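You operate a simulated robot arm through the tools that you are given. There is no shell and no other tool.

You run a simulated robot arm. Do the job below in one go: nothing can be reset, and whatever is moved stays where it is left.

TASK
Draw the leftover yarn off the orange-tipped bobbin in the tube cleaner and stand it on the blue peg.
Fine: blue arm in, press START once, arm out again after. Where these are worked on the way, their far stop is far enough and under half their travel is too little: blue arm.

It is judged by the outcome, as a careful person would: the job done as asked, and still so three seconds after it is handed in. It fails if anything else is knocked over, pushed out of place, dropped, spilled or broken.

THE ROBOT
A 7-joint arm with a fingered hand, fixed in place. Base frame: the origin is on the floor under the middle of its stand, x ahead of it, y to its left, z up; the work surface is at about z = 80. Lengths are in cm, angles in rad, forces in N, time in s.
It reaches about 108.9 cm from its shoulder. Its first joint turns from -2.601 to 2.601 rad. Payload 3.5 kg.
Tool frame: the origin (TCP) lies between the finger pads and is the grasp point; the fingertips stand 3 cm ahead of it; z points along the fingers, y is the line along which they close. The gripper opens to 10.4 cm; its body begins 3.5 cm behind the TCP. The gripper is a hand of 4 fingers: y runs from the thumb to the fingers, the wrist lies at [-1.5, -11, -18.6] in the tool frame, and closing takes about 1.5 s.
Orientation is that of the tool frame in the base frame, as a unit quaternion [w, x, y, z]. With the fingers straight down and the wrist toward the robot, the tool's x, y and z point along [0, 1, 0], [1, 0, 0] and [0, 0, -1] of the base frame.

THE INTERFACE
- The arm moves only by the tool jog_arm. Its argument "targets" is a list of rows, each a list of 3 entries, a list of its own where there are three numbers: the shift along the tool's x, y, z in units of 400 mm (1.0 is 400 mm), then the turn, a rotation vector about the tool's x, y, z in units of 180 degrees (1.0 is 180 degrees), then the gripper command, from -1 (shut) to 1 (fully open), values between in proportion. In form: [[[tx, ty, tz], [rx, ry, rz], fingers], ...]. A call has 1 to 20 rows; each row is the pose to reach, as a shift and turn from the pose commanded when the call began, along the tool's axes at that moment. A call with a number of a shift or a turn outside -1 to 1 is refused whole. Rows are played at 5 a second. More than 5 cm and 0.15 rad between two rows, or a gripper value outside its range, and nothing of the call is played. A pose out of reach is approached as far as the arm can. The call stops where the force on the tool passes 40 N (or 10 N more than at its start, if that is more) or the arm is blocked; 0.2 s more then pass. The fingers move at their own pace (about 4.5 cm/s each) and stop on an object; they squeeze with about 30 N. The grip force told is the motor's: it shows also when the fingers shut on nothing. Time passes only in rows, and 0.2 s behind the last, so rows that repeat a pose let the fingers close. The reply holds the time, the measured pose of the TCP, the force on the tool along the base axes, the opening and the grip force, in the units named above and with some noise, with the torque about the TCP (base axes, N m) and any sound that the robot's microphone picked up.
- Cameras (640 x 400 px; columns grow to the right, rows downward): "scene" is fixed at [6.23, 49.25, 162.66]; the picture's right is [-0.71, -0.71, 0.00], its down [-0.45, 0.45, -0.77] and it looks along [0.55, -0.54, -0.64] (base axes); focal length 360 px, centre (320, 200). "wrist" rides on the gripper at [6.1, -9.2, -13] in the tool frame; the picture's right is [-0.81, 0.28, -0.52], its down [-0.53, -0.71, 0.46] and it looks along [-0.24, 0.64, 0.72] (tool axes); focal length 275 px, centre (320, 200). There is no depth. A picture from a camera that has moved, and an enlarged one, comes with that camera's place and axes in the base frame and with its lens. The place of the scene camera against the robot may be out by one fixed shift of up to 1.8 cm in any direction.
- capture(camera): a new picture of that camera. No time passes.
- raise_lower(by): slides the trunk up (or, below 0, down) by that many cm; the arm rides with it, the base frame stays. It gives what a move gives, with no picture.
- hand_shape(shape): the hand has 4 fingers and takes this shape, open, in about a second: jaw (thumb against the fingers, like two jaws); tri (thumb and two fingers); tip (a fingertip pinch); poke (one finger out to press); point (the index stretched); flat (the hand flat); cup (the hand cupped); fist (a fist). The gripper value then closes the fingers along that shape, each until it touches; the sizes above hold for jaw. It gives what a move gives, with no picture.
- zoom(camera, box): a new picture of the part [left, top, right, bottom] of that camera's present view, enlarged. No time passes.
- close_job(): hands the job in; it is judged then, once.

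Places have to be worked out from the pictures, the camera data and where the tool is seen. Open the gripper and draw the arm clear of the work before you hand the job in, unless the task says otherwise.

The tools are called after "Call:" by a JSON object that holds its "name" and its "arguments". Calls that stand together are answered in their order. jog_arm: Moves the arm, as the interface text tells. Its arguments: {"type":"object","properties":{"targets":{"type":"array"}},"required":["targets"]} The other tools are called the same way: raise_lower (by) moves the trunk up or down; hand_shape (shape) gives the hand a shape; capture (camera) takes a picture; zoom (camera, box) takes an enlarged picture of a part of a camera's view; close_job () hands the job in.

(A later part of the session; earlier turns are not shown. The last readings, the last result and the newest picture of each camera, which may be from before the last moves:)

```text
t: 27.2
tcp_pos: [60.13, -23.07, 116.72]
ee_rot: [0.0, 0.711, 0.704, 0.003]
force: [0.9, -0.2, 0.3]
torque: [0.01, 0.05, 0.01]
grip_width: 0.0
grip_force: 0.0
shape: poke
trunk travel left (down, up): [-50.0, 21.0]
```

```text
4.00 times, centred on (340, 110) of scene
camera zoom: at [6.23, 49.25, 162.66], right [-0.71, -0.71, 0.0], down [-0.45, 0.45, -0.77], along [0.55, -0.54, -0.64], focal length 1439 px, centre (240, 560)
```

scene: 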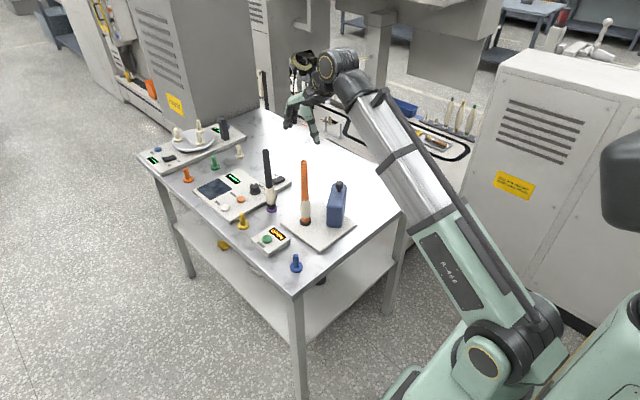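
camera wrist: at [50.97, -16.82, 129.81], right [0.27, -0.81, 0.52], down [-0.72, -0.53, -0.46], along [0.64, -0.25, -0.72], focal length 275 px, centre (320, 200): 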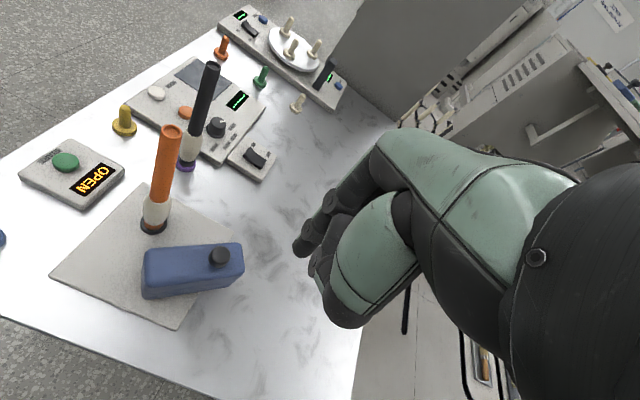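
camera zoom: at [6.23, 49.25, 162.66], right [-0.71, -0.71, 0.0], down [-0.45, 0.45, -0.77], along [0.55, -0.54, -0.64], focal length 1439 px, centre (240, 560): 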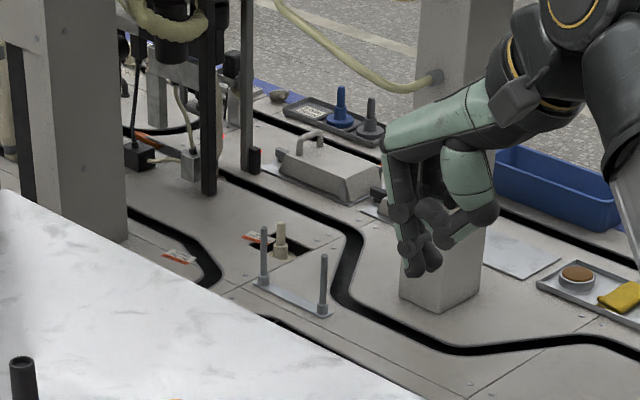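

I zoom on the poke hand to identify the extended finger and the folded ones.

Call:
{"name": "zoom", "arguments": {"camera": "wrist", "box": [270, 130, 430, 330]}}

Call:
{"name": "zoom", "arguments": {"camera": "scene", "box": [340, 70, 420, 145]}}

Call:
{"name": "zoom", "arguments": {"camera": "wrist", "box": [40, 170, 280, 340]}}

```text
2.00 times, centred on (350, 230) of wrist
camera zoom: at [50.97, -16.82, 129.81], right [0.27, -0.81, 0.52], down [-0.72, -0.53, -0.46], along [0.64, -0.25, -0.72], focal length 551 px, centre (260, 140)
```

zoom: 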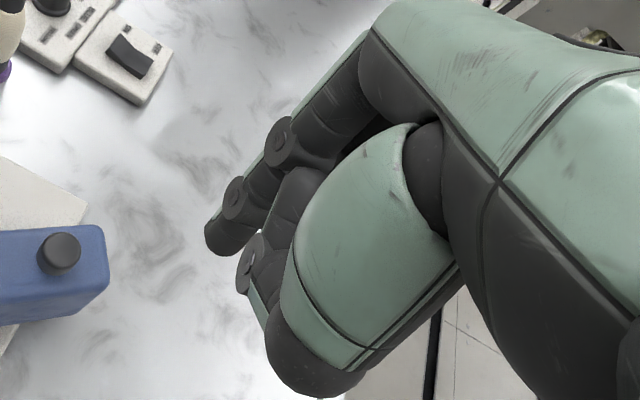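

```text
5.33 times, centred on (380, 108) of scene
camera zoom: at [6.23, 49.25, 162.66], right [-0.71, -0.71, 0.0], down [-0.45, 0.45, -0.77], along [0.55, -0.54, -0.64], focal length 1919 px, centre (0, 693)
```

zoom: 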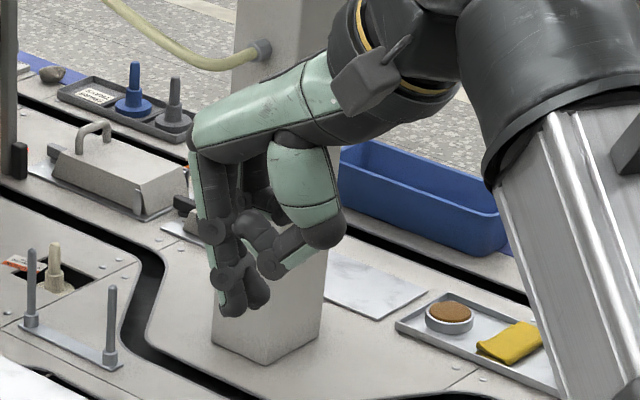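

```text
2.35 times, centred on (160, 255) of wrist
camera zoom: at [50.97, -16.82, 129.81], right [0.27, -0.81, 0.52], down [-0.72, -0.53, -0.46], along [0.64, -0.25, -0.72], focal length 648 px, centre (696, 71)
```

zoom: 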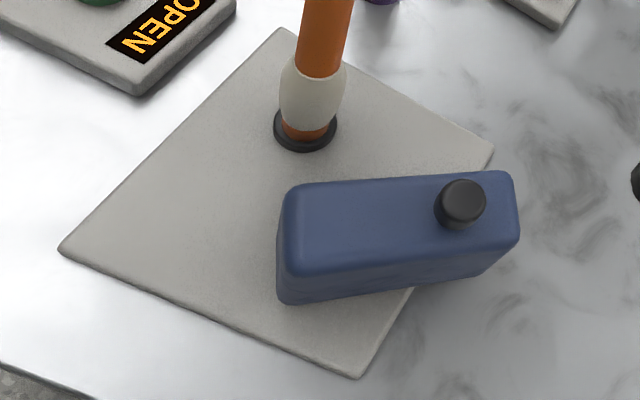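

The arm knob end is free to push from this side. The poke finger is short, so I try the "point" shape to see how far the index extends beyond the folded fingers.

Call:
{"name": "hand_shape", "arguments": {"shape": "point"}}

Call:
{"name": "zoom", "arguments": {"camera": "wrist", "box": [230, 130, 430, 330]}}

Call:
{"name": "zoom", "arguments": {"camera": "scene", "box": [340, 70, 420, 145]}}

```text
t: 28.1
tcp_pos: [60.16, -22.98, 116.81]
ee_rot: [0.001, 0.71, 0.704, 0.002]
force: [0.2, -0.1, -0.3]
torque: [0.0, 0.01, 0.02]
grip_width: 0.0
grip_force: 0.1
shape: point
trunk travel left (down, up): [-50.0, 21.0]
```

```text
2.00 times, centred on (330, 230) of wrist
camera zoom: at [50.97, -16.82, 129.81], right [0.27, -0.81, 0.52], down [-0.72, -0.53, -0.46], along [0.64, -0.25, -0.72], focal length 551 px, centre (300, 140)
```

zoom: 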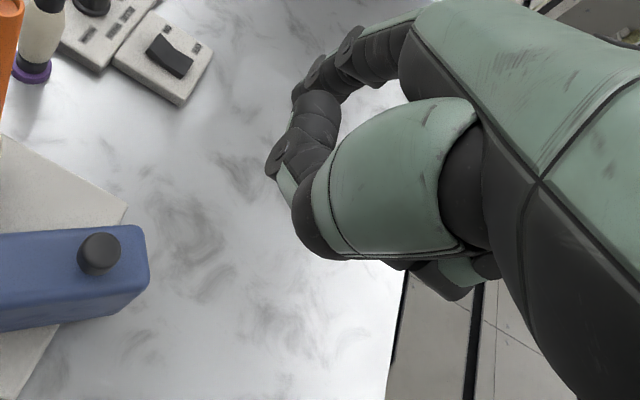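

```text
5.33 times, centred on (380, 108) of scene
camera zoom: at [6.23, 49.25, 162.66], right [-0.71, -0.71, 0.0], down [-0.45, 0.45, -0.77], along [0.55, -0.54, -0.64], focal length 1919 px, centre (0, 693)
```

zoom: 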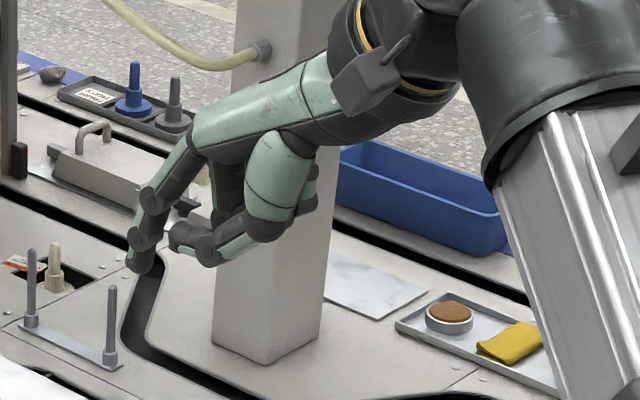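

In point shape the index tip sits at roughly tool (2.1, 5.6, 1.7), leaning forward, with the folded fingers higher and behind. I descend on the robot side of the blue arm, stopping with the tip at about z = 95 to check.

Call:
{"name": "jog_arm", "arguments": {"targets": [[[-0.018, -0.055, 0.05], [0, 0, 0], 1], [[-0.035, -0.11, 0.1], [0, 0, 0], 1], [[-0.035, -0.11, 0.2], [0, 0, 0], 1], [[-0.035, -0.11, 0.3], [0, 0, 0], 1], [[-0.035, -0.11, 0.38], [0, 0, 0], 1], [[-0.035, -0.11, 0.44], [0, 0, 0], 1], [[-0.035, -0.11, 0.5], [0, 0, 0], 1], [[-0.035, -0.11, 0.5], [0, 0, 0], 1]]}}

Call:
{"name": "capture", "arguments": {"camera": "wrist"}}

Call:
{"name": "capture", "arguments": {"camera": "scene"}}

Call:
{"name": "zoom", "arguments": {"camera": "scene", "box": [280, 140, 400, 240]}}

```text
t: 29.9
tcp_pos: [55.82, -24.58, 96.6]
ee_rot: [0.001, 0.709, 0.705, 0.002]
force: [0.3, 0.4, -0.4]
torque: [-0.01, 0.0, -0.02]
grip_width: 0.0
grip_force: 0.0
shape: point
trunk travel left (down, up): [-50.0, 21.0]
```

```text
taken
camera wrist: at [46.6, -18.16, 109.6], right [0.27, -0.81, 0.52], down [-0.72, -0.53, -0.46], along [0.64, -0.25, -0.72], focal length 275 px, centre (320, 200)
```

wrist: 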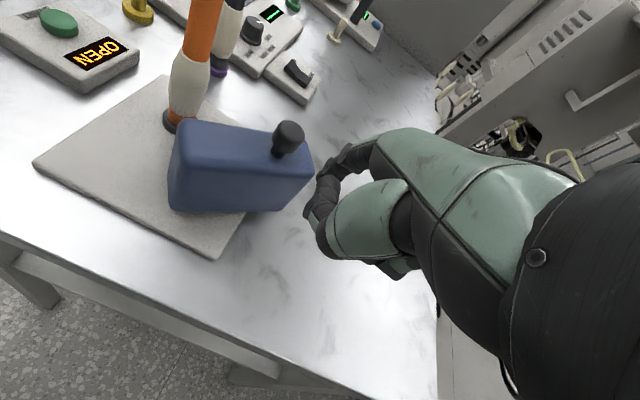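

```text
taken
```

scene: 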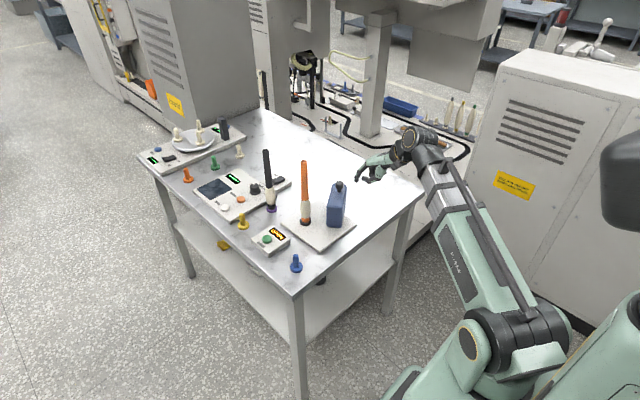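

```text
4.00 times, centred on (340, 190) of scene
camera zoom: at [6.23, 49.25, 162.66], right [-0.71, -0.71, 0.0], down [-0.45, 0.45, -0.77], along [0.55, -0.54, -0.64], focal length 1439 px, centre (240, 240)
```

zoom: 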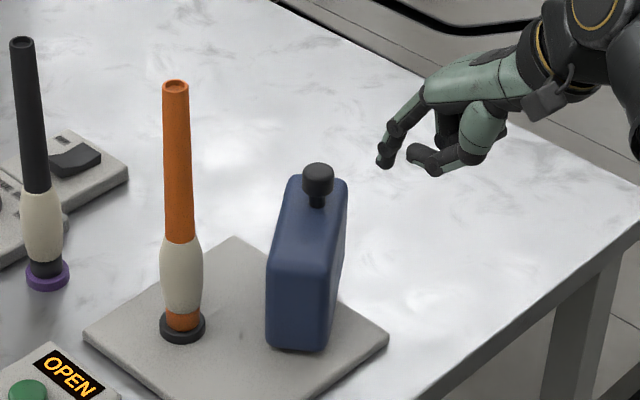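

The index tip is at about (61.5, -22.5, 95), about 3.4 cm from the blue arm's side face and abreast of the knob. I descend so the tip is at z≈89.4, then approach the face along its normal.

Call:
{"name": "jog_arm", "arguments": {"targets": [[[0, 0, 0.05], [0, 0, 0], 1], [[0, 0, 0.1], [0, 0, 0], 1], [[0, 0, 0.1375], [0, 0, 0], 1], [[0.015, 0.0198, 0.1375], [0, 0, 0], 1], [[0.0277, 0.0356, 0.1375], [0, 0, 0], 1], [[0.0277, 0.0356, 0.1375], [0, 0, 0], 1]]}}

Call:
{"name": "zoom", "arguments": {"camera": "wrist", "box": [140, 80, 460, 300]}}

Call:
{"name": "zoom", "arguments": {"camera": "scene", "box": [280, 140, 400, 240]}}

```text
t: 31.4
tcp_pos: [57.19, -23.27, 91.08]
ee_rot: [0.001, 0.711, 0.703, 0.002]
force: [-0.3, -1.1, -0.4]
torque: [0.0, 0.01, 0.01]
grip_width: 0.0
grip_force: 0.1
shape: point
trunk travel left (down, up): [-50.0, 21.0]
```

```text
1.82 times, centred on (300, 190) of wrist
camera zoom: at [48.06, -16.96, 104.14], right [0.27, -0.81, 0.52], down [-0.72, -0.53, -0.46], along [0.64, -0.25, -0.72], focal length 500 px, centre (356, 218)
```

zoom: 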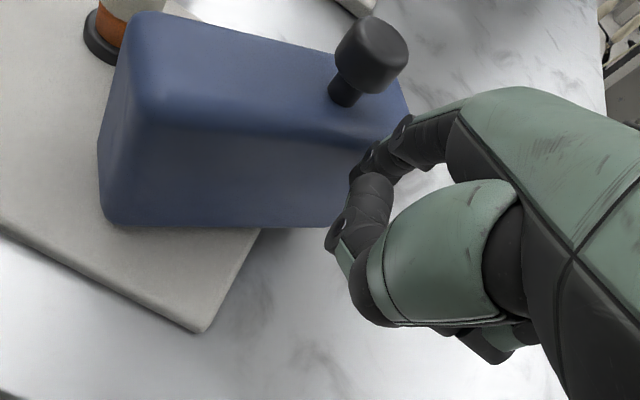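

```text
4.00 times, centred on (340, 190) of scene
camera zoom: at [6.23, 49.25, 162.66], right [-0.71, -0.71, 0.0], down [-0.45, 0.45, -0.77], along [0.55, -0.54, -0.64], focal length 1439 px, centre (240, 240)
```

zoom: 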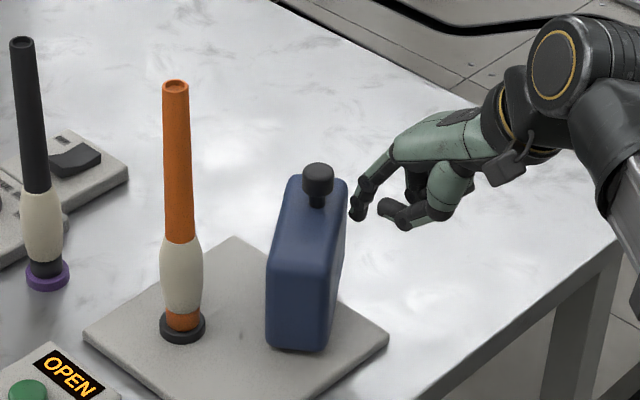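

The index tip is right beside the face. I push gently along the normal 2.5 cm and watch whether the arm swings.

Call:
{"name": "jog_arm", "arguments": {"targets": [[[0.0077, 0.0099, 0], [0, 0, 0], 1], [[0.0154, 0.0198, 0], [0, 0, 0], 1], [[0.0231, 0.0297, 0], [0, 0, 0], 1], [[0.0308, 0.0396, 0], [0, 0, 0], 1], [[0.0385, 0.0495, 0], [0, 0, 0], 1], [[0.0385, 0.0495, 0], [0, 0, 0], 1]]}}

Call:
{"name": "zoom", "arguments": {"camera": "wrist", "box": [140, 80, 460, 300]}}

Call:
{"name": "zoom", "arguments": {"camera": "scene", "box": [280, 140, 400, 240]}}

```text
t: 32.8
tcp_pos: [59.11, -21.68, 91.27]
ee_rot: [0.0, 0.71, 0.704, 0.001]
force: [-0.3, -0.2, 0.3]
torque: [-0.01, 0.01, 0.01]
grip_width: 9.63
grip_force: 0.1
shape: point
trunk travel left (down, up): [-50.0, 21.0]
```

```text
1.82 times, centred on (300, 190) of wrist
camera zoom: at [50.05, -15.38, 104.27], right [0.27, -0.81, 0.52], down [-0.72, -0.53, -0.46], along [0.64, -0.25, -0.72], focal length 500 px, centre (356, 218)
```

zoom: 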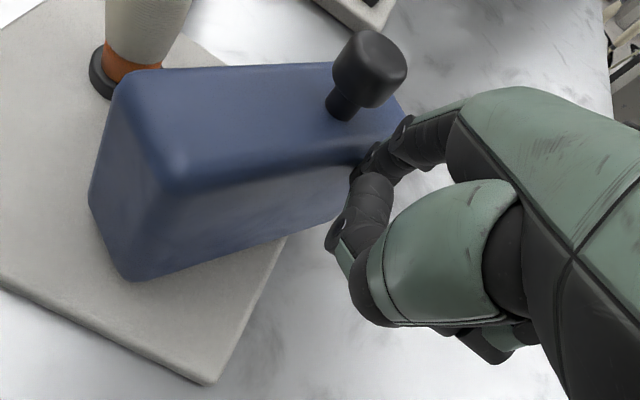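

```text
4.00 times, centred on (340, 190) of scene
camera zoom: at [6.23, 49.25, 162.66], right [-0.71, -0.71, 0.0], down [-0.45, 0.45, -0.77], along [0.55, -0.54, -0.64], focal length 1439 px, centre (240, 240)
```

zoom: 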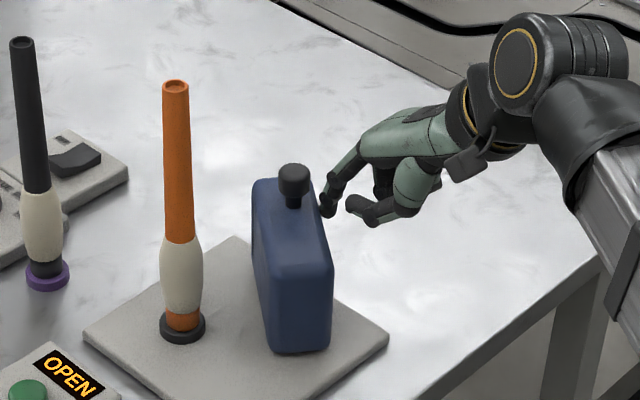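

The arm swings easily about its inner end, with the pivot near (61, -13). I continue pushing along the arc, to roughly 40° of swing, and check the display.

Call:
{"name": "jog_arm", "arguments": {"targets": [[[0.005, 0.0125, 0], [0, 0, 0], 1], [[0.01125, 0.025, 0], [0, 0, 0], 1], [[0.02125, 0.0375, 0], [0, 0, 0], 1], [[0.0325, 0.05, 0], [0, 0, 0], 1], [[0.04625, 0.06, 0], [0, 0, 0], 1], [[0.06, 0.07, 0], [0, 0, 0], 1], [[0.06, 0.07, 0], [0, 0, 0], 1]]}}

Call:
{"name": "zoom", "arguments": {"camera": "wrist", "box": [60, 40, 460, 300]}}

Call:
{"name": "zoom", "arguments": {"camera": "scene", "box": [260, 150, 380, 250]}}

```text
t: 34.4
tcp_pos: [62.04, -19.39, 91.32]
ee_rot: [0.001, 0.71, 0.704, 0.002]
force: [0.4, 0.2, 0.0]
torque: [-0.02, 0.03, -0.03]
grip_width: 9.62
grip_force: 0.1
shape: point
trunk travel left (down, up): [-50.0, 21.0]
```

```text
1.54 times, centred on (260, 170) of wrist
camera zoom: at [52.85, -13.13, 104.39], right [0.27, -0.81, 0.52], down [-0.72, -0.53, -0.46], along [0.64, -0.25, -0.72], focal length 424 px, centre (412, 246)
```

zoom: 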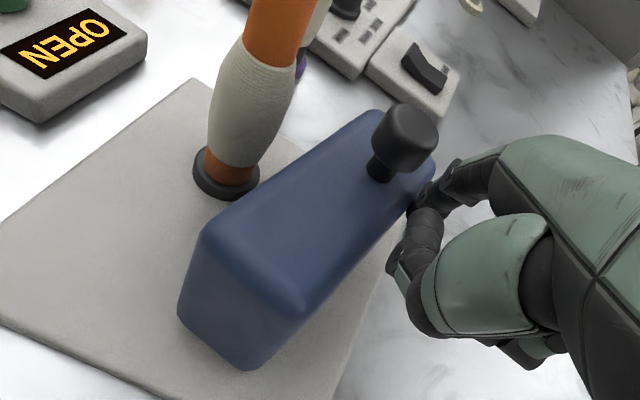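

```text
4.00 times, centred on (320, 200) of scene
camera zoom: at [6.23, 49.25, 162.66], right [-0.71, -0.71, 0.0], down [-0.45, 0.45, -0.77], along [0.55, -0.54, -0.64], focal length 1439 px, centre (320, 200)
```

zoom: 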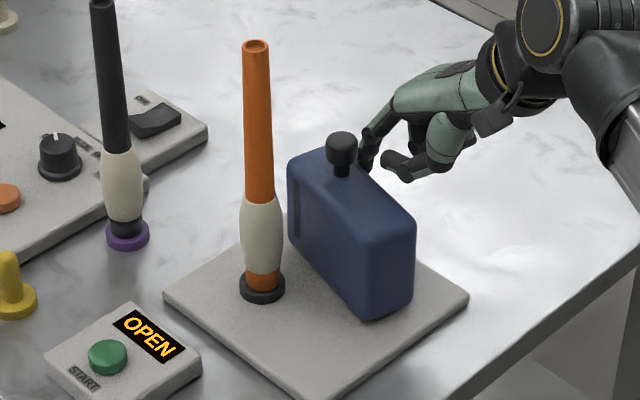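

Display still reads OPEN at about 38° of swing, with roughly 20° left before the yarn. I push on in small steps along the arc.

Call:
{"name": "jog_arm", "arguments": {"targets": [[[0.008, 0.004, 0], [0, 0, 0], 1], [[0.016, 0.008, 0], [0, 0, 0], 1], [[0.024, 0.0125, 0], [0, 0, 0], 1], [[0.032, 0.016, 0], [0, 0, 0], 1], [[0.032, 0.016, 0], [0, 0, 0], 1]]}}

Call:
{"name": "zoom", "arguments": {"camera": "wrist", "box": [60, 40, 460, 300]}}

Call:
{"name": "zoom", "arguments": {"camera": "scene", "box": [260, 150, 380, 250]}}

```text
t: 35.5
tcp_pos: [62.64, -17.98, 91.27]
ee_rot: [0.001, 0.71, 0.704, 0.002]
force: [0.4, 0.9, -0.3]
torque: [-0.01, -0.02, 0.02]
grip_width: 9.57
grip_force: 0.0
shape: point
trunk travel left (down, up): [-50.0, 21.0]
```

```text
1.54 times, centred on (260, 170) of wrist
camera zoom: at [53.59, -11.69, 104.34], right [0.27, -0.81, 0.52], down [-0.72, -0.53, -0.46], along [0.64, -0.25, -0.72], focal length 424 px, centre (412, 246)
```

zoom: 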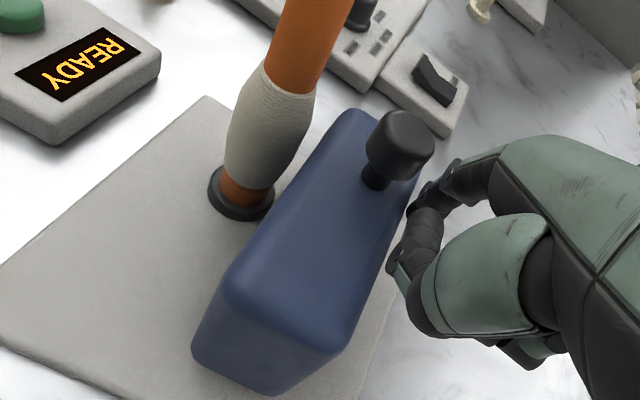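

```text
4.00 times, centred on (320, 200) of scene
camera zoom: at [6.23, 49.25, 162.66], right [-0.71, -0.71, 0.0], down [-0.45, 0.45, -0.77], along [0.55, -0.54, -0.64], focal length 1439 px, centre (320, 200)
```

zoom: 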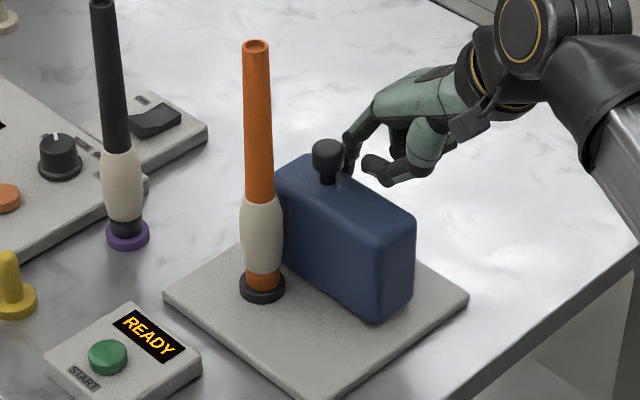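

The display now reads READY with a safe gap to the yarn. I nudge it 0.3 cm more for margin, then back the finger off in -y and rise.

Call:
{"name": "jog_arm", "arguments": {"targets": [[[0.008, 0.0015, 0], [0, 0, 0], 1], [[0.008, 0.0015, 0], [0, 0, 0], 1], [[-0.03, -0.01, 0], [0, 0, 0], 1], [[-0.09, -0.03, 0], [0, 0, 0], 1], [[-0.09, -0.03, -0.1], [0, 0, 0], 1], [[-0.09, -0.03, -0.2], [0, 0, 0], 1], [[-0.09, -0.03, -0.3], [0, 0, 0], 1], [[-0.09, -0.03, -0.4], [0, 0, 0], 1], [[-0.09, -0.03, -0.5], [0, 0, 0], 1], [[-0.09, -0.03, -0.6], [0, 0, 0], 1], [[-0.09, -0.03, -0.65], [0, 0, 0], 1]]}}

Call:
{"name": "capture", "arguments": {"camera": "wrist"}}

Call:
{"name": "zoom", "arguments": {"camera": "scene", "box": [240, 150, 380, 270]}}

```text
t: 38.0
tcp_pos: [61.44, -21.71, 117.07]
ee_rot: [0.001, 0.71, 0.704, 0.003]
force: [-0.2, -0.8, -0.2]
torque: [0.06, -0.02, -0.03]
grip_width: 9.62
grip_force: 0.0
shape: point
trunk travel left (down, up): [-50.0, 21.0]
```

```text
taken
camera wrist: at [52.25, -15.48, 130.12], right [0.27, -0.81, 0.52], down [-0.72, -0.52, -0.46], along [0.64, -0.25, -0.72], focal length 275 px, centre (320, 200)
```

wrist: 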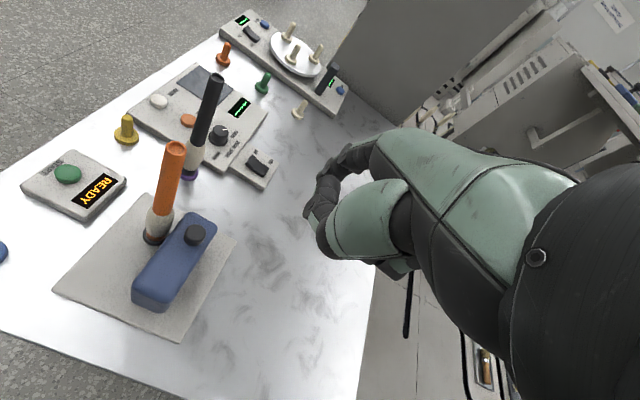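

```text
3.33 times, centred on (310, 210) of scene
camera zoom: at [6.23, 49.25, 162.66], right [-0.71, -0.71, 0.0], down [-0.45, 0.45, -0.77], along [0.55, -0.54, -0.64], focal length 1199 px, centre (353, 167)
```

zoom: 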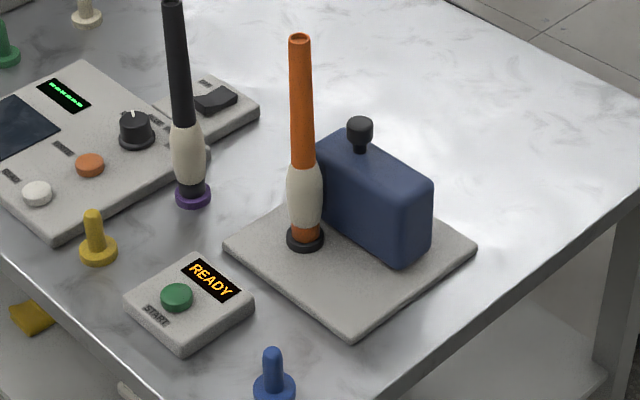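

READY persists. Now I move over the START button (about (71.3, 6.9), top near z 83), tilting the hand 20° so the index points straight down, staying high first.

Call:
{"name": "jog_arm", "arguments": {"targets": [[[0.05, 0.01, 0], [0.037, 0, 0], 1], [[0.13, 0.025, 0], [0.074, 0, 0], 1], [[0.22, 0.043, 0], [0.111, 0, 0], 1], [[0.32, 0.062, 0], [0.111, 0, 0], 1], [[0.42, 0.081, 0], [0.111, 0, 0], 1], [[0.52, 0.1, 0], [0.111, 0, 0], 1], [[0.6, 0.117, 0], [0.111, 0, 0], 1], [[0.6628, 0.129, 0], [0.111, 0, 0], 1], [[0.6628, 0.129, 0], [0.111, 0, 0], 1]]}}

Call:
{"name": "capture", "arguments": {"camera": "wrist"}}

Call:
{"name": "capture", "arguments": {"camera": "scene"}}

```text
t: 40.0
tcp_pos: [66.89, 4.94, 117.32]
ee_rot: [-0.122, 0.7, 0.693, -0.12]
force: [0.4, 0.5, 1.2]
torque: [0.01, 0.01, 0.03]
grip_width: 9.58
grip_force: 0.1
shape: point
trunk travel left (down, up): [-50.0, 21.0]
```

```text
taken
camera wrist: at [62.82, 11.17, 132.76], right [0.43, -0.82, 0.39], down [-0.83, -0.52, -0.19], along [0.36, -0.25, -0.9], focal length 275 px, centre (320, 200)
```

wrist: 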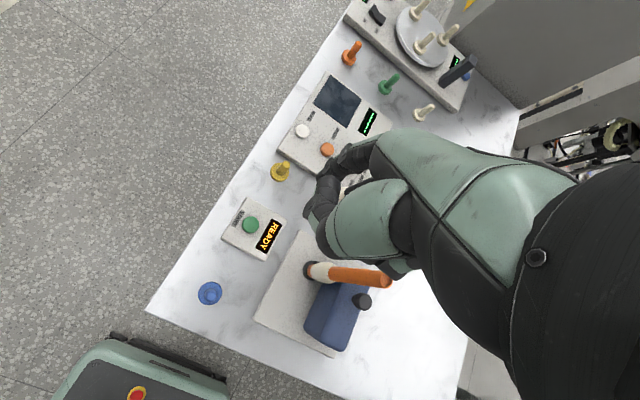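

```text
taken
```

scene: 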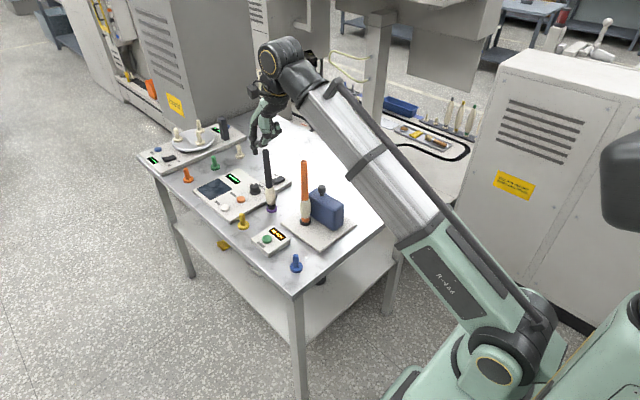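

The button is seen at (71.4, 6.85), and the index tip should be at about (71.6, 7.0, 113.8). I descend until the tip is near z = 92 and check from both cameras.

Call:
{"name": "jog_arm", "arguments": {"targets": [[[-0.001, 0.03, 0.09], [0, 0, 0], 1], [[-0.002, 0.06, 0.18], [0, 0, 0], 1], [[-0.003, 0.09, 0.27], [0, 0, 0], 1], [[-0.00375, 0.12, 0.36], [0, 0, 0], 1], [[-0.00375, 0.15, 0.44], [0, 0, 0], 1], [[-0.00375, 0.1805, 0.5144], [0, 0, 0], 1], [[-0.00375, 0.1805, 0.5144], [0, 0, 0], 1]]}}

Call:
{"name": "capture", "arguments": {"camera": "wrist"}}

Call:
{"name": "zoom", "arguments": {"camera": "scene", "box": [210, 170, 330, 270]}}

```text
t: 41.5
tcp_pos: [66.67, 4.73, 95.34]
ee_rot: [-0.123, 0.7, 0.693, -0.12]
force: [0.5, -0.2, -0.2]
torque: [0.01, 0.01, -0.02]
grip_width: 9.6
grip_force: 0.0
shape: point
trunk travel left (down, up): [-50.0, 21.0]
```

```text
taken
camera wrist: at [62.43, 10.95, 110.72], right [0.43, -0.82, 0.39], down [-0.83, -0.52, -0.19], along [0.36, -0.25, -0.9], focal length 275 px, centre (320, 200)
```

wrist: 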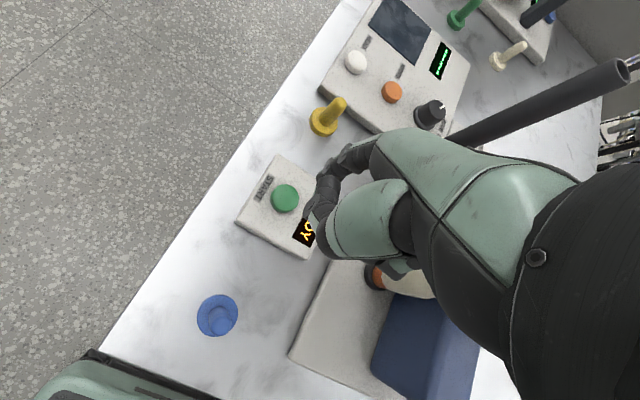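

```text
4.00 times, centred on (270, 220) of scene
camera zoom: at [6.23, 49.25, 162.66], right [-0.71, -0.71, 0.0], down [-0.45, 0.45, -0.77], along [0.55, -0.54, -0.64], focal length 1439 px, centre (520, 120)
```

zoom: 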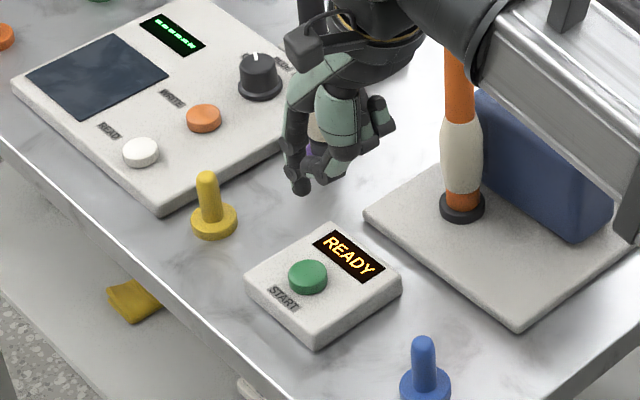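

The tip appears right above the button within a few millimetres. I zoom the wrist view to confirm before pressing.

Call:
{"name": "zoom", "arguments": {"camera": "wrist", "box": [230, 130, 390, 270]}}

Call:
{"name": "zoom", "arguments": {"camera": "scene", "box": [250, 190, 310, 250]}}

```text
2.86 times, centred on (310, 200) of wrist
camera zoom: at [62.43, 10.95, 110.72], right [0.43, -0.82, 0.39], down [-0.83, -0.52, -0.19], along [0.36, -0.25, -0.9], focal length 786 px, centre (349, 200)
```

zoom: 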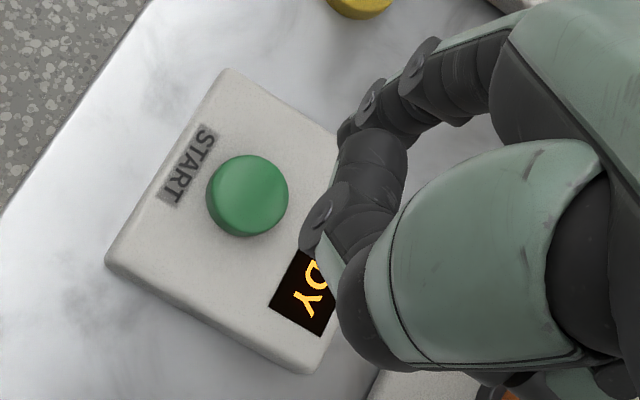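

```text
6.67 times, centred on (280, 220) of scene
camera zoom: at [6.23, 49.25, 162.66], right [-0.71, -0.71, 0.0], down [-0.45, 0.45, -0.77], along [0.55, -0.54, -0.64], focal length 2398 px, centre (587, 67)
```

zoom: 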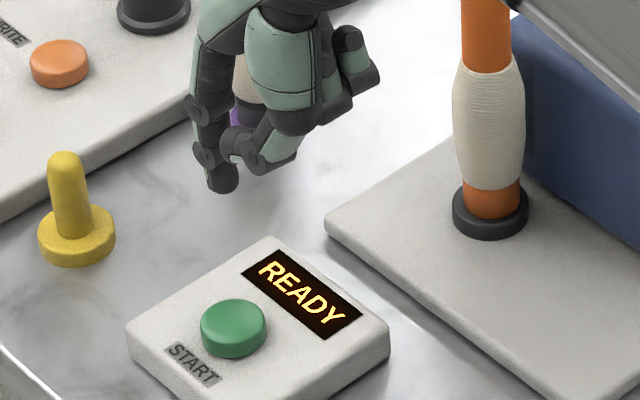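

The tip is about 0.2 cm off the button's centre. I correct and lower 7 cm to just above the button.

Call:
{"name": "jog_arm", "arguments": {"targets": [[[0.00625, 0.0023, 0.0], [0, 0, 0], 1], [[0.00625, 0.0223, 0.055], [0, 0, 0], 1], [[0.00625, 0.0423, 0.11], [0, 0, 0], 1], [[0.00625, 0.0533, 0.14], [0, 0, 0], 1], [[0.00625, 0.0622, 0.1637], [0, 0, 0], 1], [[0.00625, 0.0622, 0.1637], [0, 0, 0], 1]]}}

Call:
{"name": "zoom", "arguments": {"camera": "scene", "box": [250, 190, 310, 250]}}

Call:
{"name": "zoom", "arguments": {"camera": "wrist", "box": [230, 130, 390, 270]}}

```text
t: 43.0
tcp_pos: [66.77, 5.03, 88.5]
ee_rot: [-0.123, 0.7, 0.693, -0.12]
force: [0.0, 0.7, -0.3]
torque: [-0.01, 0.01, 0.03]
grip_width: 9.61
grip_force: 0.1
shape: point
trunk travel left (down, up): [-50.0, 21.0]
```

```text
6.67 times, centred on (280, 220) of scene
camera zoom: at [6.23, 49.25, 162.66], right [-0.71, -0.71, 0.0], down [-0.45, 0.45, -0.77], along [0.55, -0.54, -0.64], focal length 2398 px, centre (587, 67)
```

zoom: 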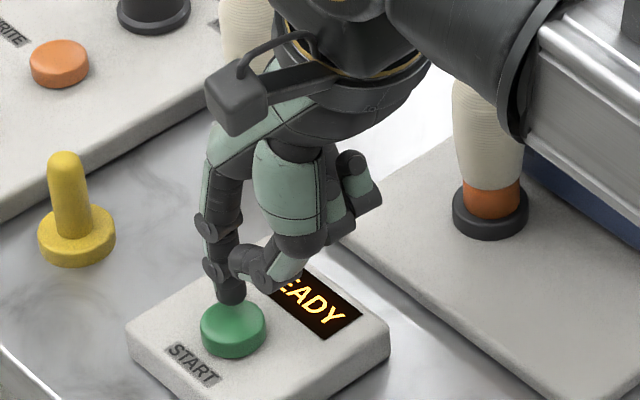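

```text
2.86 times, centred on (310, 200) of wrist
camera zoom: at [62.56, 11.21, 103.87], right [0.43, -0.82, 0.39], down [-0.83, -0.52, -0.19], along [0.36, -0.25, -0.9], focal length 786 px, centre (349, 200)
```

zoom: 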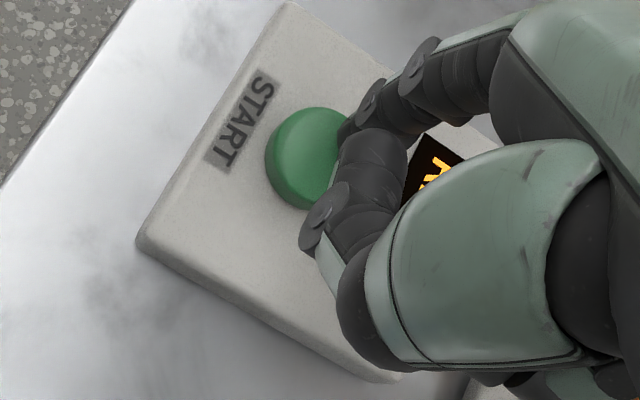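

The tip is centred just over the button. I press down in small steps.

Call:
{"name": "jog_arm", "arguments": {"targets": [[[0.003, 0.0043, 0.0118], [0, 0, 0], 1], [[0.003, 0.0086, 0.0235], [0, 0, 0], 1], [[0.003, 0.0107, 0.0294], [0, 0, 0], 1], [[0.003, 0.0128, 0.0353], [0, 0, 0], 1], [[0.003, 0.015, 0.0411], [0, 0, 0], 1], [[0.003, 0.015, 0.0411], [0, 0, 0], 1]]}}

Call:
{"name": "zoom", "arguments": {"camera": "scene", "box": [250, 190, 310, 250]}}

```text
t: 44.5
tcp_pos: [66.72, 5.14, 87.39]
ee_rot: [-0.12, 0.701, 0.694, -0.114]
force: [1.5, 0.0, 31.7]
torque: [0.07, -1.16, 0.01]
grip_width: 9.58
grip_force: 0.0
shape: point
trunk travel left (down, up): [-50.0, 21.0]
heard: click
stopped in row 6: the force on the tool passed its limit at 40 N (the readings are from after the stop); the commanded pose is now the measured one
```

```text
6.67 times, centred on (280, 220) of scene
camera zoom: at [6.23, 49.25, 162.66], right [-0.71, -0.71, 0.0], down [-0.45, 0.45, -0.77], along [0.55, -0.54, -0.64], focal length 2398 px, centre (587, 67)
```

zoom: 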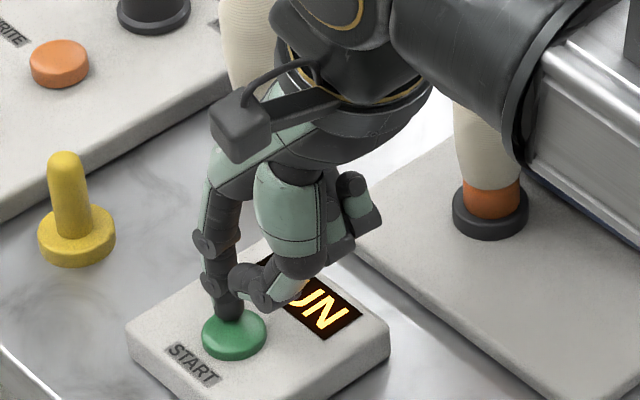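

A click was heard and the display shows RUN, so START is pressed once. I lift straight off the button and rise clear while the machine runs.

Call:
{"name": "jog_arm", "arguments": {"targets": [[[0, -0.0171, -0.047], [0, 0, 0], 1], [[0, -0.0427, -0.1175], [0, 0, 0], 1], [[0, -0.0684, -0.188], [0, 0, 0], 1], [[0, -0.094, -0.2585], [0, 0, 0], 1], [[0, -0.12, -0.33], [0, 0, 0], 1], [[0, -0.146, -0.4], [0, 0, 0], 1], [[0, -0.172, -0.47], [0, 0, 0], 1], [[0, -0.198, -0.54], [0, 0, 0], 1], [[0, -0.224, -0.61], [0, 0, 0], 1], [[0, -0.224, -0.61], [0, 0, 0], 1]]}}

Call:
{"name": "capture", "arguments": {"camera": "wrist"}}

Call:
{"name": "zoom", "arguments": {"camera": "scene", "box": [240, 150, 380, 270]}}

```text
t: 46.7
tcp_pos: [66.73, 5.07, 113.28]
ee_rot: [-0.122, 0.7, 0.694, -0.12]
force: [0.9, 0.2, -0.6]
torque: [-0.02, 0.0, 0.01]
grip_width: 9.59
grip_force: 0.1
shape: point
trunk travel left (down, up): [-50.0, 21.0]
```

```text
taken
camera wrist: at [62.53, 11.27, 128.54], right [0.43, -0.82, 0.39], down [-0.83, -0.52, -0.19], along [0.36, -0.24, -0.9], focal length 275 px, centre (320, 200)
```

wrist: 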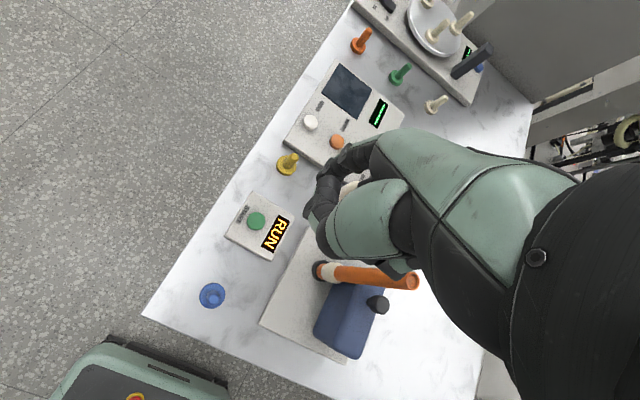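

```text
3.33 times, centred on (310, 210) of scene
camera zoom: at [6.23, 49.25, 162.66], right [-0.71, -0.71, 0.0], down [-0.45, 0.45, -0.77], along [0.55, -0.54, -0.64], focal length 1199 px, centre (353, 167)
```

zoom: 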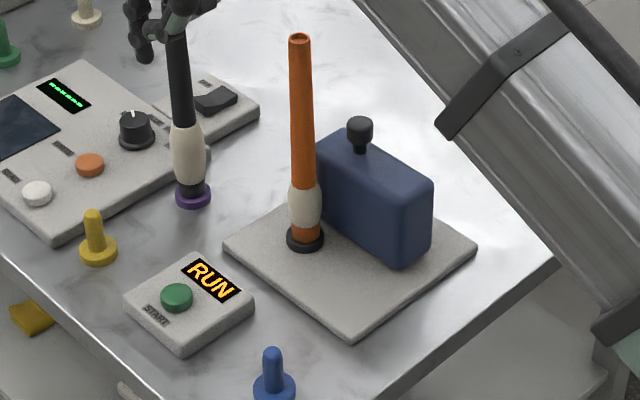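

The yarn is being drawn off (RUN, the yarn patch has shrunk). I wait here until it finishes.

Call:
{"name": "jog_arm", "arguments": {"targets": [[[0, 0, 0], [0, 0, 0], 1], [[0, 0, 0], [0, 0, 0], 1], [[0, 0, 0], [0, 0, 0], 1], [[0, 0, 0], [0, 0, 0], 1], [[0, 0, 0], [0, 0, 0], 1], [[0, 0, 0], [0, 0, 0], 1], [[0, 0, 0], [0, 0, 0], 1], [[0, 0, 0], [0, 0, 0], 1], [[0, 0, 0], [0, 0, 0], 1], [[0, 0, 0], [0, 0, 0], 1], [[0, 0, 0], [0, 0, 0], 1], [[0, 0, 0], [0, 0, 0], 1], [[0, 0, 0], [0, 0, 0], 1], [[0, 0, 0], [0, 0, 0], 1], [[0, 0, 0], [0, 0, 0], 1]]}}

Call:
{"name": "zoom", "arguments": {"camera": "scene", "box": [240, 150, 380, 270]}}

```text
t: 49.9
tcp_pos: [66.78, 5.03, 113.11]
ee_rot: [-0.122, 0.7, 0.693, -0.119]
force: [-0.1, -0.6, -0.2]
torque: [0.0, -0.01, 0.01]
grip_width: 9.62
grip_force: 0.0
shape: point
trunk travel left (down, up): [-50.0, 21.0]
```

```text
3.33 times, centred on (310, 210) of scene
camera zoom: at [6.23, 49.25, 162.66], right [-0.71, -0.71, 0.0], down [-0.45, 0.45, -0.77], along [0.55, -0.54, -0.64], focal length 1199 px, centre (353, 167)
```

zoom: 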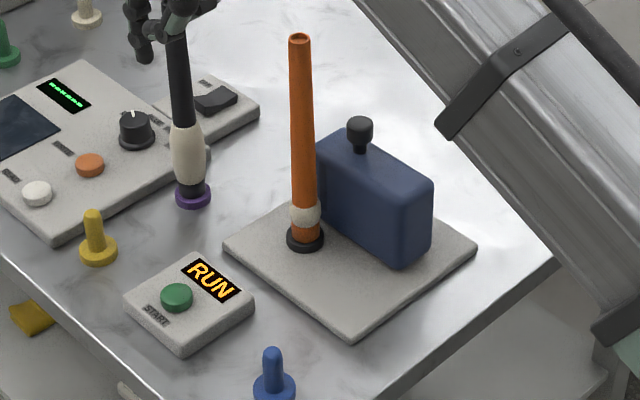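

Still RUN with little yarn left. I wait further.

Call:
{"name": "jog_arm", "arguments": {"targets": [[[0, 0, 0], [0, 0, 0], 1], [[0, 0, 0], [0, 0, 0], 1], [[0, 0, 0], [0, 0, 0], 1], [[0, 0, 0], [0, 0, 0], 1], [[0, 0, 0], [0, 0, 0], 1], [[0, 0, 0], [0, 0, 0], 1], [[0, 0, 0], [0, 0, 0], 1], [[0, 0, 0], [0, 0, 0], 1], [[0, 0, 0], [0, 0, 0], 1], [[0, 0, 0], [0, 0, 0], 1]]}}

Call:
{"name": "zoom", "arguments": {"camera": "scene", "box": [240, 150, 380, 270]}}

```text
t: 52.1
tcp_pos: [66.7, 5.03, 113.09]
ee_rot: [-0.123, 0.701, 0.693, -0.12]
force: [-0.4, 0.3, 0.3]
torque: [0.01, 0.05, -0.01]
grip_width: 9.6
grip_force: 0.0
shape: point
trunk travel left (down, up): [-50.0, 21.0]
```

```text
3.33 times, centred on (310, 210) of scene
camera zoom: at [6.23, 49.25, 162.66], right [-0.71, -0.71, 0.0], down [-0.45, 0.45, -0.77], along [0.55, -0.54, -0.64], focal length 1199 px, centre (353, 167)
```

zoom: 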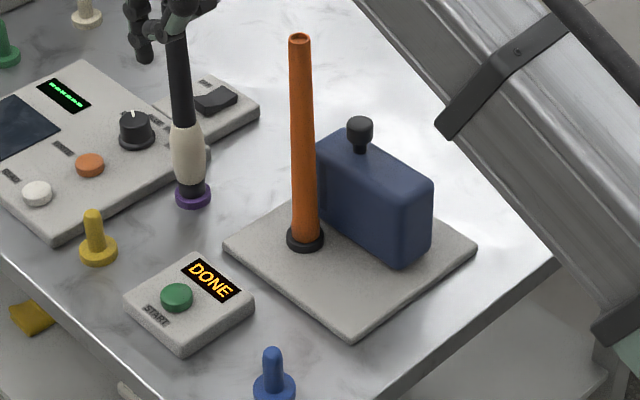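

DONE: the orange tube is bare. Next I swing the blue arm out by pushing its bobbin-side face with the index, well inboard of the bobbin. I first go high over (66, -9) to check the positions from above.

Call:
{"name": "jog_arm", "arguments": {"targets": [[[0, -0.0214, -0.0588], [0, 0, 0], 1], [[0, -0.04275, -0.1175], [0, 0, 0], 1], [[-0.082, -0.0677, -0.1084], [0, 0, 0], 1], [[-0.164, -0.0926, -0.0994], [0, 0, 0], 1], [[-0.246, -0.1175, -0.0903], [0, 0, 0], 1], [[-0.328, -0.1424, -0.0813], [0, 0, 0], 1], [[-0.41, -0.1673, -0.0722], [0, 0, 0], 1], [[-0.41, -0.1673, -0.0722], [0, 0, 0], 1]]}}

Call:
{"name": "capture", "arguments": {"camera": "wrist"}}

Call:
{"name": "capture", "arguments": {"camera": "scene"}}

Call:
{"name": "zoom", "arguments": {"camera": "wrist", "box": [120, 120, 440, 320]}}

```text
t: 53.9
tcp_pos: [61.17, -11.24, 117.97]
ee_rot: [-0.122, 0.7, 0.693, -0.119]
force: [0.5, -0.4, 0.0]
torque: [-0.02, -0.01, -0.02]
grip_width: 9.6
grip_force: 0.1
shape: point
trunk travel left (down, up): [-50.0, 21.0]
```

```text
taken
camera wrist: at [56.99, -5.12, 133.26], right [0.43, -0.82, 0.39], down [-0.83, -0.52, -0.19], along [0.36, -0.24, -0.9], focal length 275 px, centre (320, 200)
```

wrist: 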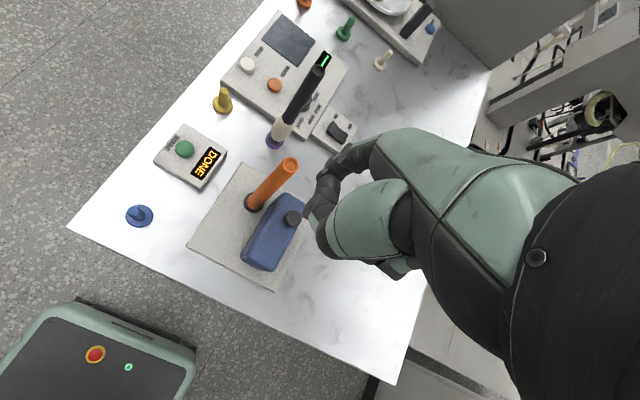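

```text
taken
```

scene: 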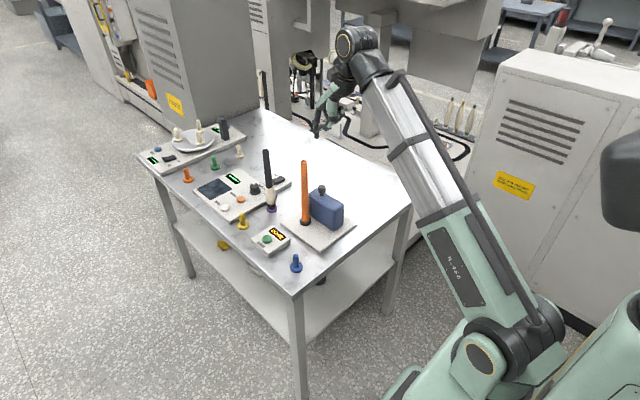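

```text
2.00 times, centred on (280, 220) of wrist
camera zoom: at [56.99, -5.12, 133.26], right [0.43, -0.82, 0.39], down [-0.83, -0.52, -0.19], along [0.36, -0.24, -0.9], focal length 551 px, centre (400, 160)
```

zoom: 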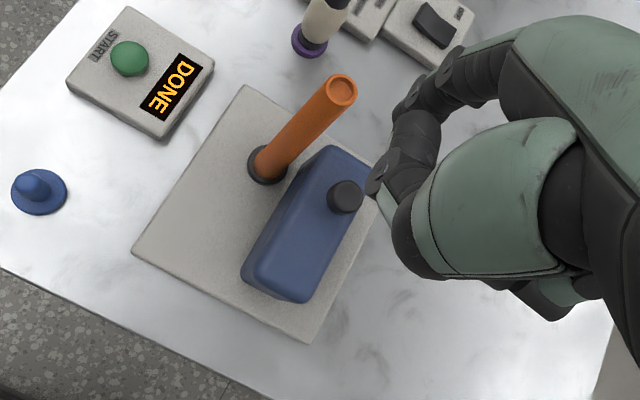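

From above: the block lies at θ≈0 with its bobbin-side face near y = -10.6, the bare bobbin at (69.8, -7.8). I descend with the index tip at about (65.3, -8.8), stopping at z≈95 for a check.

Call:
{"name": "jog_arm", "arguments": {"targets": [[[0.0125, -0.0129, 0.0047], [0, 0, 0], 1], [[0.0125, 0.0204, 0.0963], [0, 0, 0], 1], [[0.0125, 0.0537, 0.188], [0, 0, 0], 1], [[0.0125, 0.0871, 0.2797], [0, 0, 0], 1], [[0.0125, 0.1204, 0.3713], [0, 0, 0], 1], [[0.0125, 0.1538, 0.463], [0, 0, 0], 1], [[0.0125, 0.1538, 0.463], [0, 0, 0], 1]]}}

Call:
{"name": "capture", "arguments": {"camera": "wrist"}}

Call:
{"name": "zoom", "arguments": {"camera": "scene", "box": [260, 130, 380, 250]}}

```text
t: 55.5
tcp_pos: [60.45, -10.62, 98.37]
ee_rot: [-0.122, 0.7, 0.693, -0.12]
force: [0.5, 0.3, -0.8]
torque: [0.0, 0.0, 0.0]
grip_width: 9.6
grip_force: 0.0
shape: point
trunk travel left (down, up): [-50.0, 21.0]
```

```text
taken
camera wrist: at [56.29, -4.46, 113.77], right [0.43, -0.82, 0.39], down [-0.83, -0.52, -0.19], along [0.36, -0.24, -0.9], focal length 275 px, centre (320, 200)
```

wrist: 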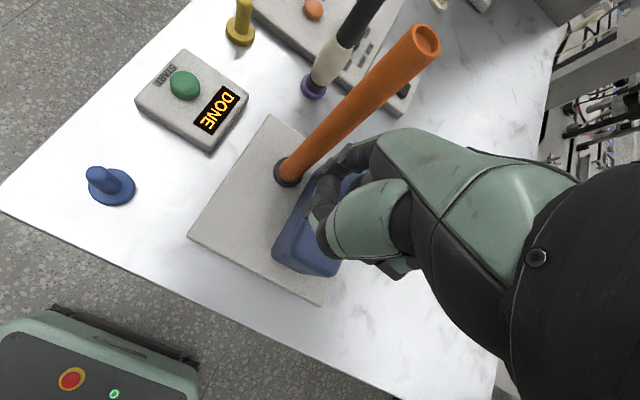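

```text
3.33 times, centred on (320, 190) of scene
camera zoom: at [6.23, 49.25, 162.66], right [-0.71, -0.71, 0.0], down [-0.45, 0.45, -0.77], along [0.55, -0.54, -0.64], focal length 1199 px, centre (320, 233)
```

zoom: 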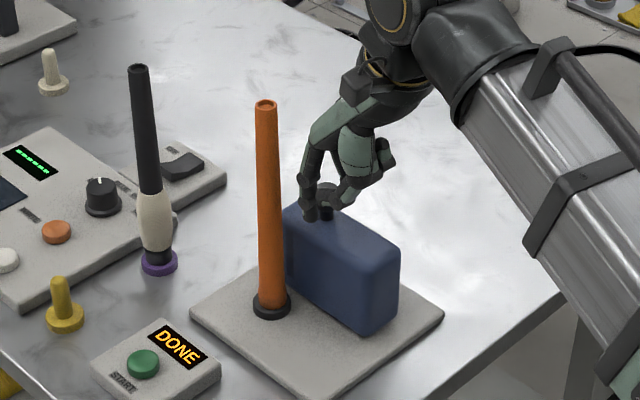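

The index tip is about level z 95 beside the block's upper edge. I zoom in on both to confirm it will come down on the bobbin side of the face.

Call:
{"name": "zoom", "arguments": {"camera": "scene", "box": [285, 160, 357, 230]}}

Call:
{"name": "zoom", "arguments": {"camera": "wrist", "box": [230, 120, 390, 280]}}

```text
5.71 times, centred on (321, 195) of scene
camera zoom: at [6.23, 49.25, 162.66], right [-0.71, -0.71, 0.0], down [-0.45, 0.45, -0.77], along [0.55, -0.54, -0.64], focal length 2056 px, centre (314, 229)
```

zoom: 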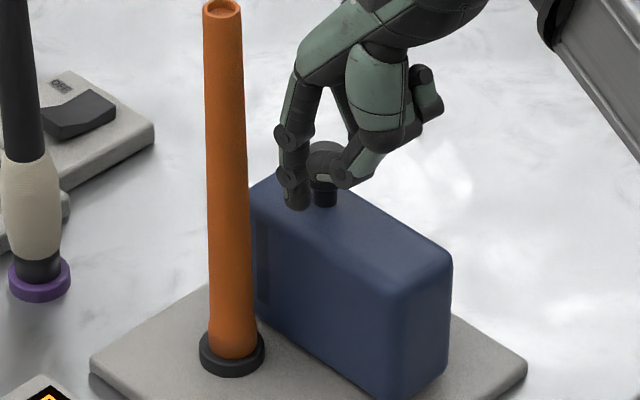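

```text
2.50 times, centred on (310, 200) of wrist
camera zoom: at [56.29, -4.46, 113.77], right [0.43, -0.82, 0.39], down [-0.83, -0.52, -0.19], along [0.36, -0.24, -0.9], focal length 688 px, centre (345, 200)
```

zoom: 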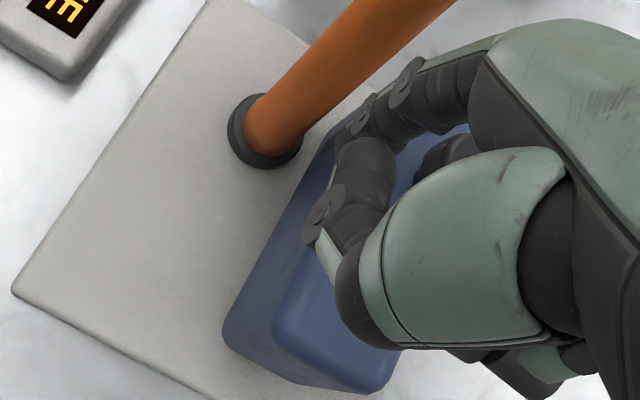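

The tip will come down about 1 cm clear of the face on the bobbin side and 2 cm from the tube. I lower the last 5.5 cm.

Call:
{"name": "jog_arm", "arguments": {"targets": [[[0, 0.0157, 0.0431], [0, 0, 0], 1], [[0, 0.0314, 0.0862], [0, 0, 0], 1], [[0, 0.047, 0.1293], [0, 0, 0], 1], [[0, 0.047, 0.1293], [0, 0, 0], 1]]}}

Call:
{"name": "zoom", "arguments": {"camera": "scene", "box": [285, 160, 357, 230]}}

Call:
{"name": "zoom", "arguments": {"camera": "wrist", "box": [230, 120, 390, 280]}}

```text
t: 56.5
tcp_pos: [60.57, -10.65, 92.84]
ee_rot: [-0.123, 0.7, 0.693, -0.12]
force: [0.1, -0.6, -0.3]
torque: [-0.02, 0.01, 0.04]
grip_width: 9.58
grip_force: 0.0
shape: point
trunk travel left (down, up): [-50.0, 21.0]
```

```text
5.71 times, centred on (321, 195) of scene
camera zoom: at [6.23, 49.25, 162.66], right [-0.71, -0.71, 0.0], down [-0.45, 0.45, -0.77], along [0.55, -0.54, -0.64], focal length 2056 px, centre (314, 229)
```

zoom: 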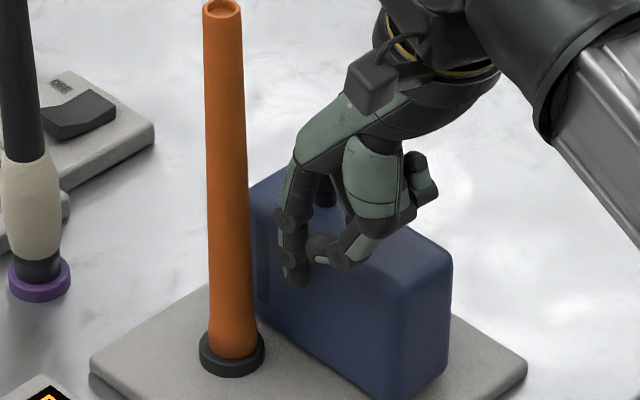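

```text
2.50 times, centred on (310, 200) of wrist
camera zoom: at [56.41, -4.46, 108.22], right [0.43, -0.82, 0.39], down [-0.83, -0.52, -0.19], along [0.36, -0.24, -0.9], focal length 688 px, centre (345, 200)
```

zoom: 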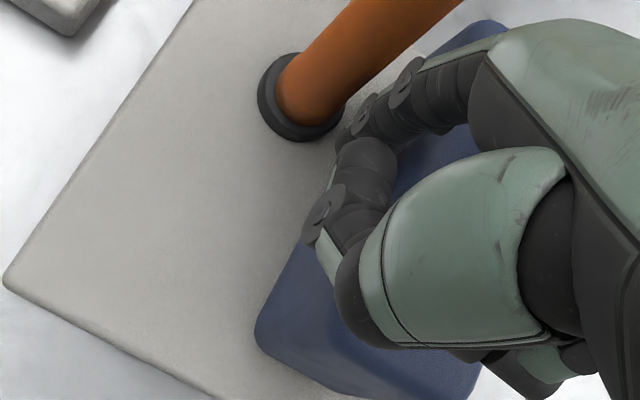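

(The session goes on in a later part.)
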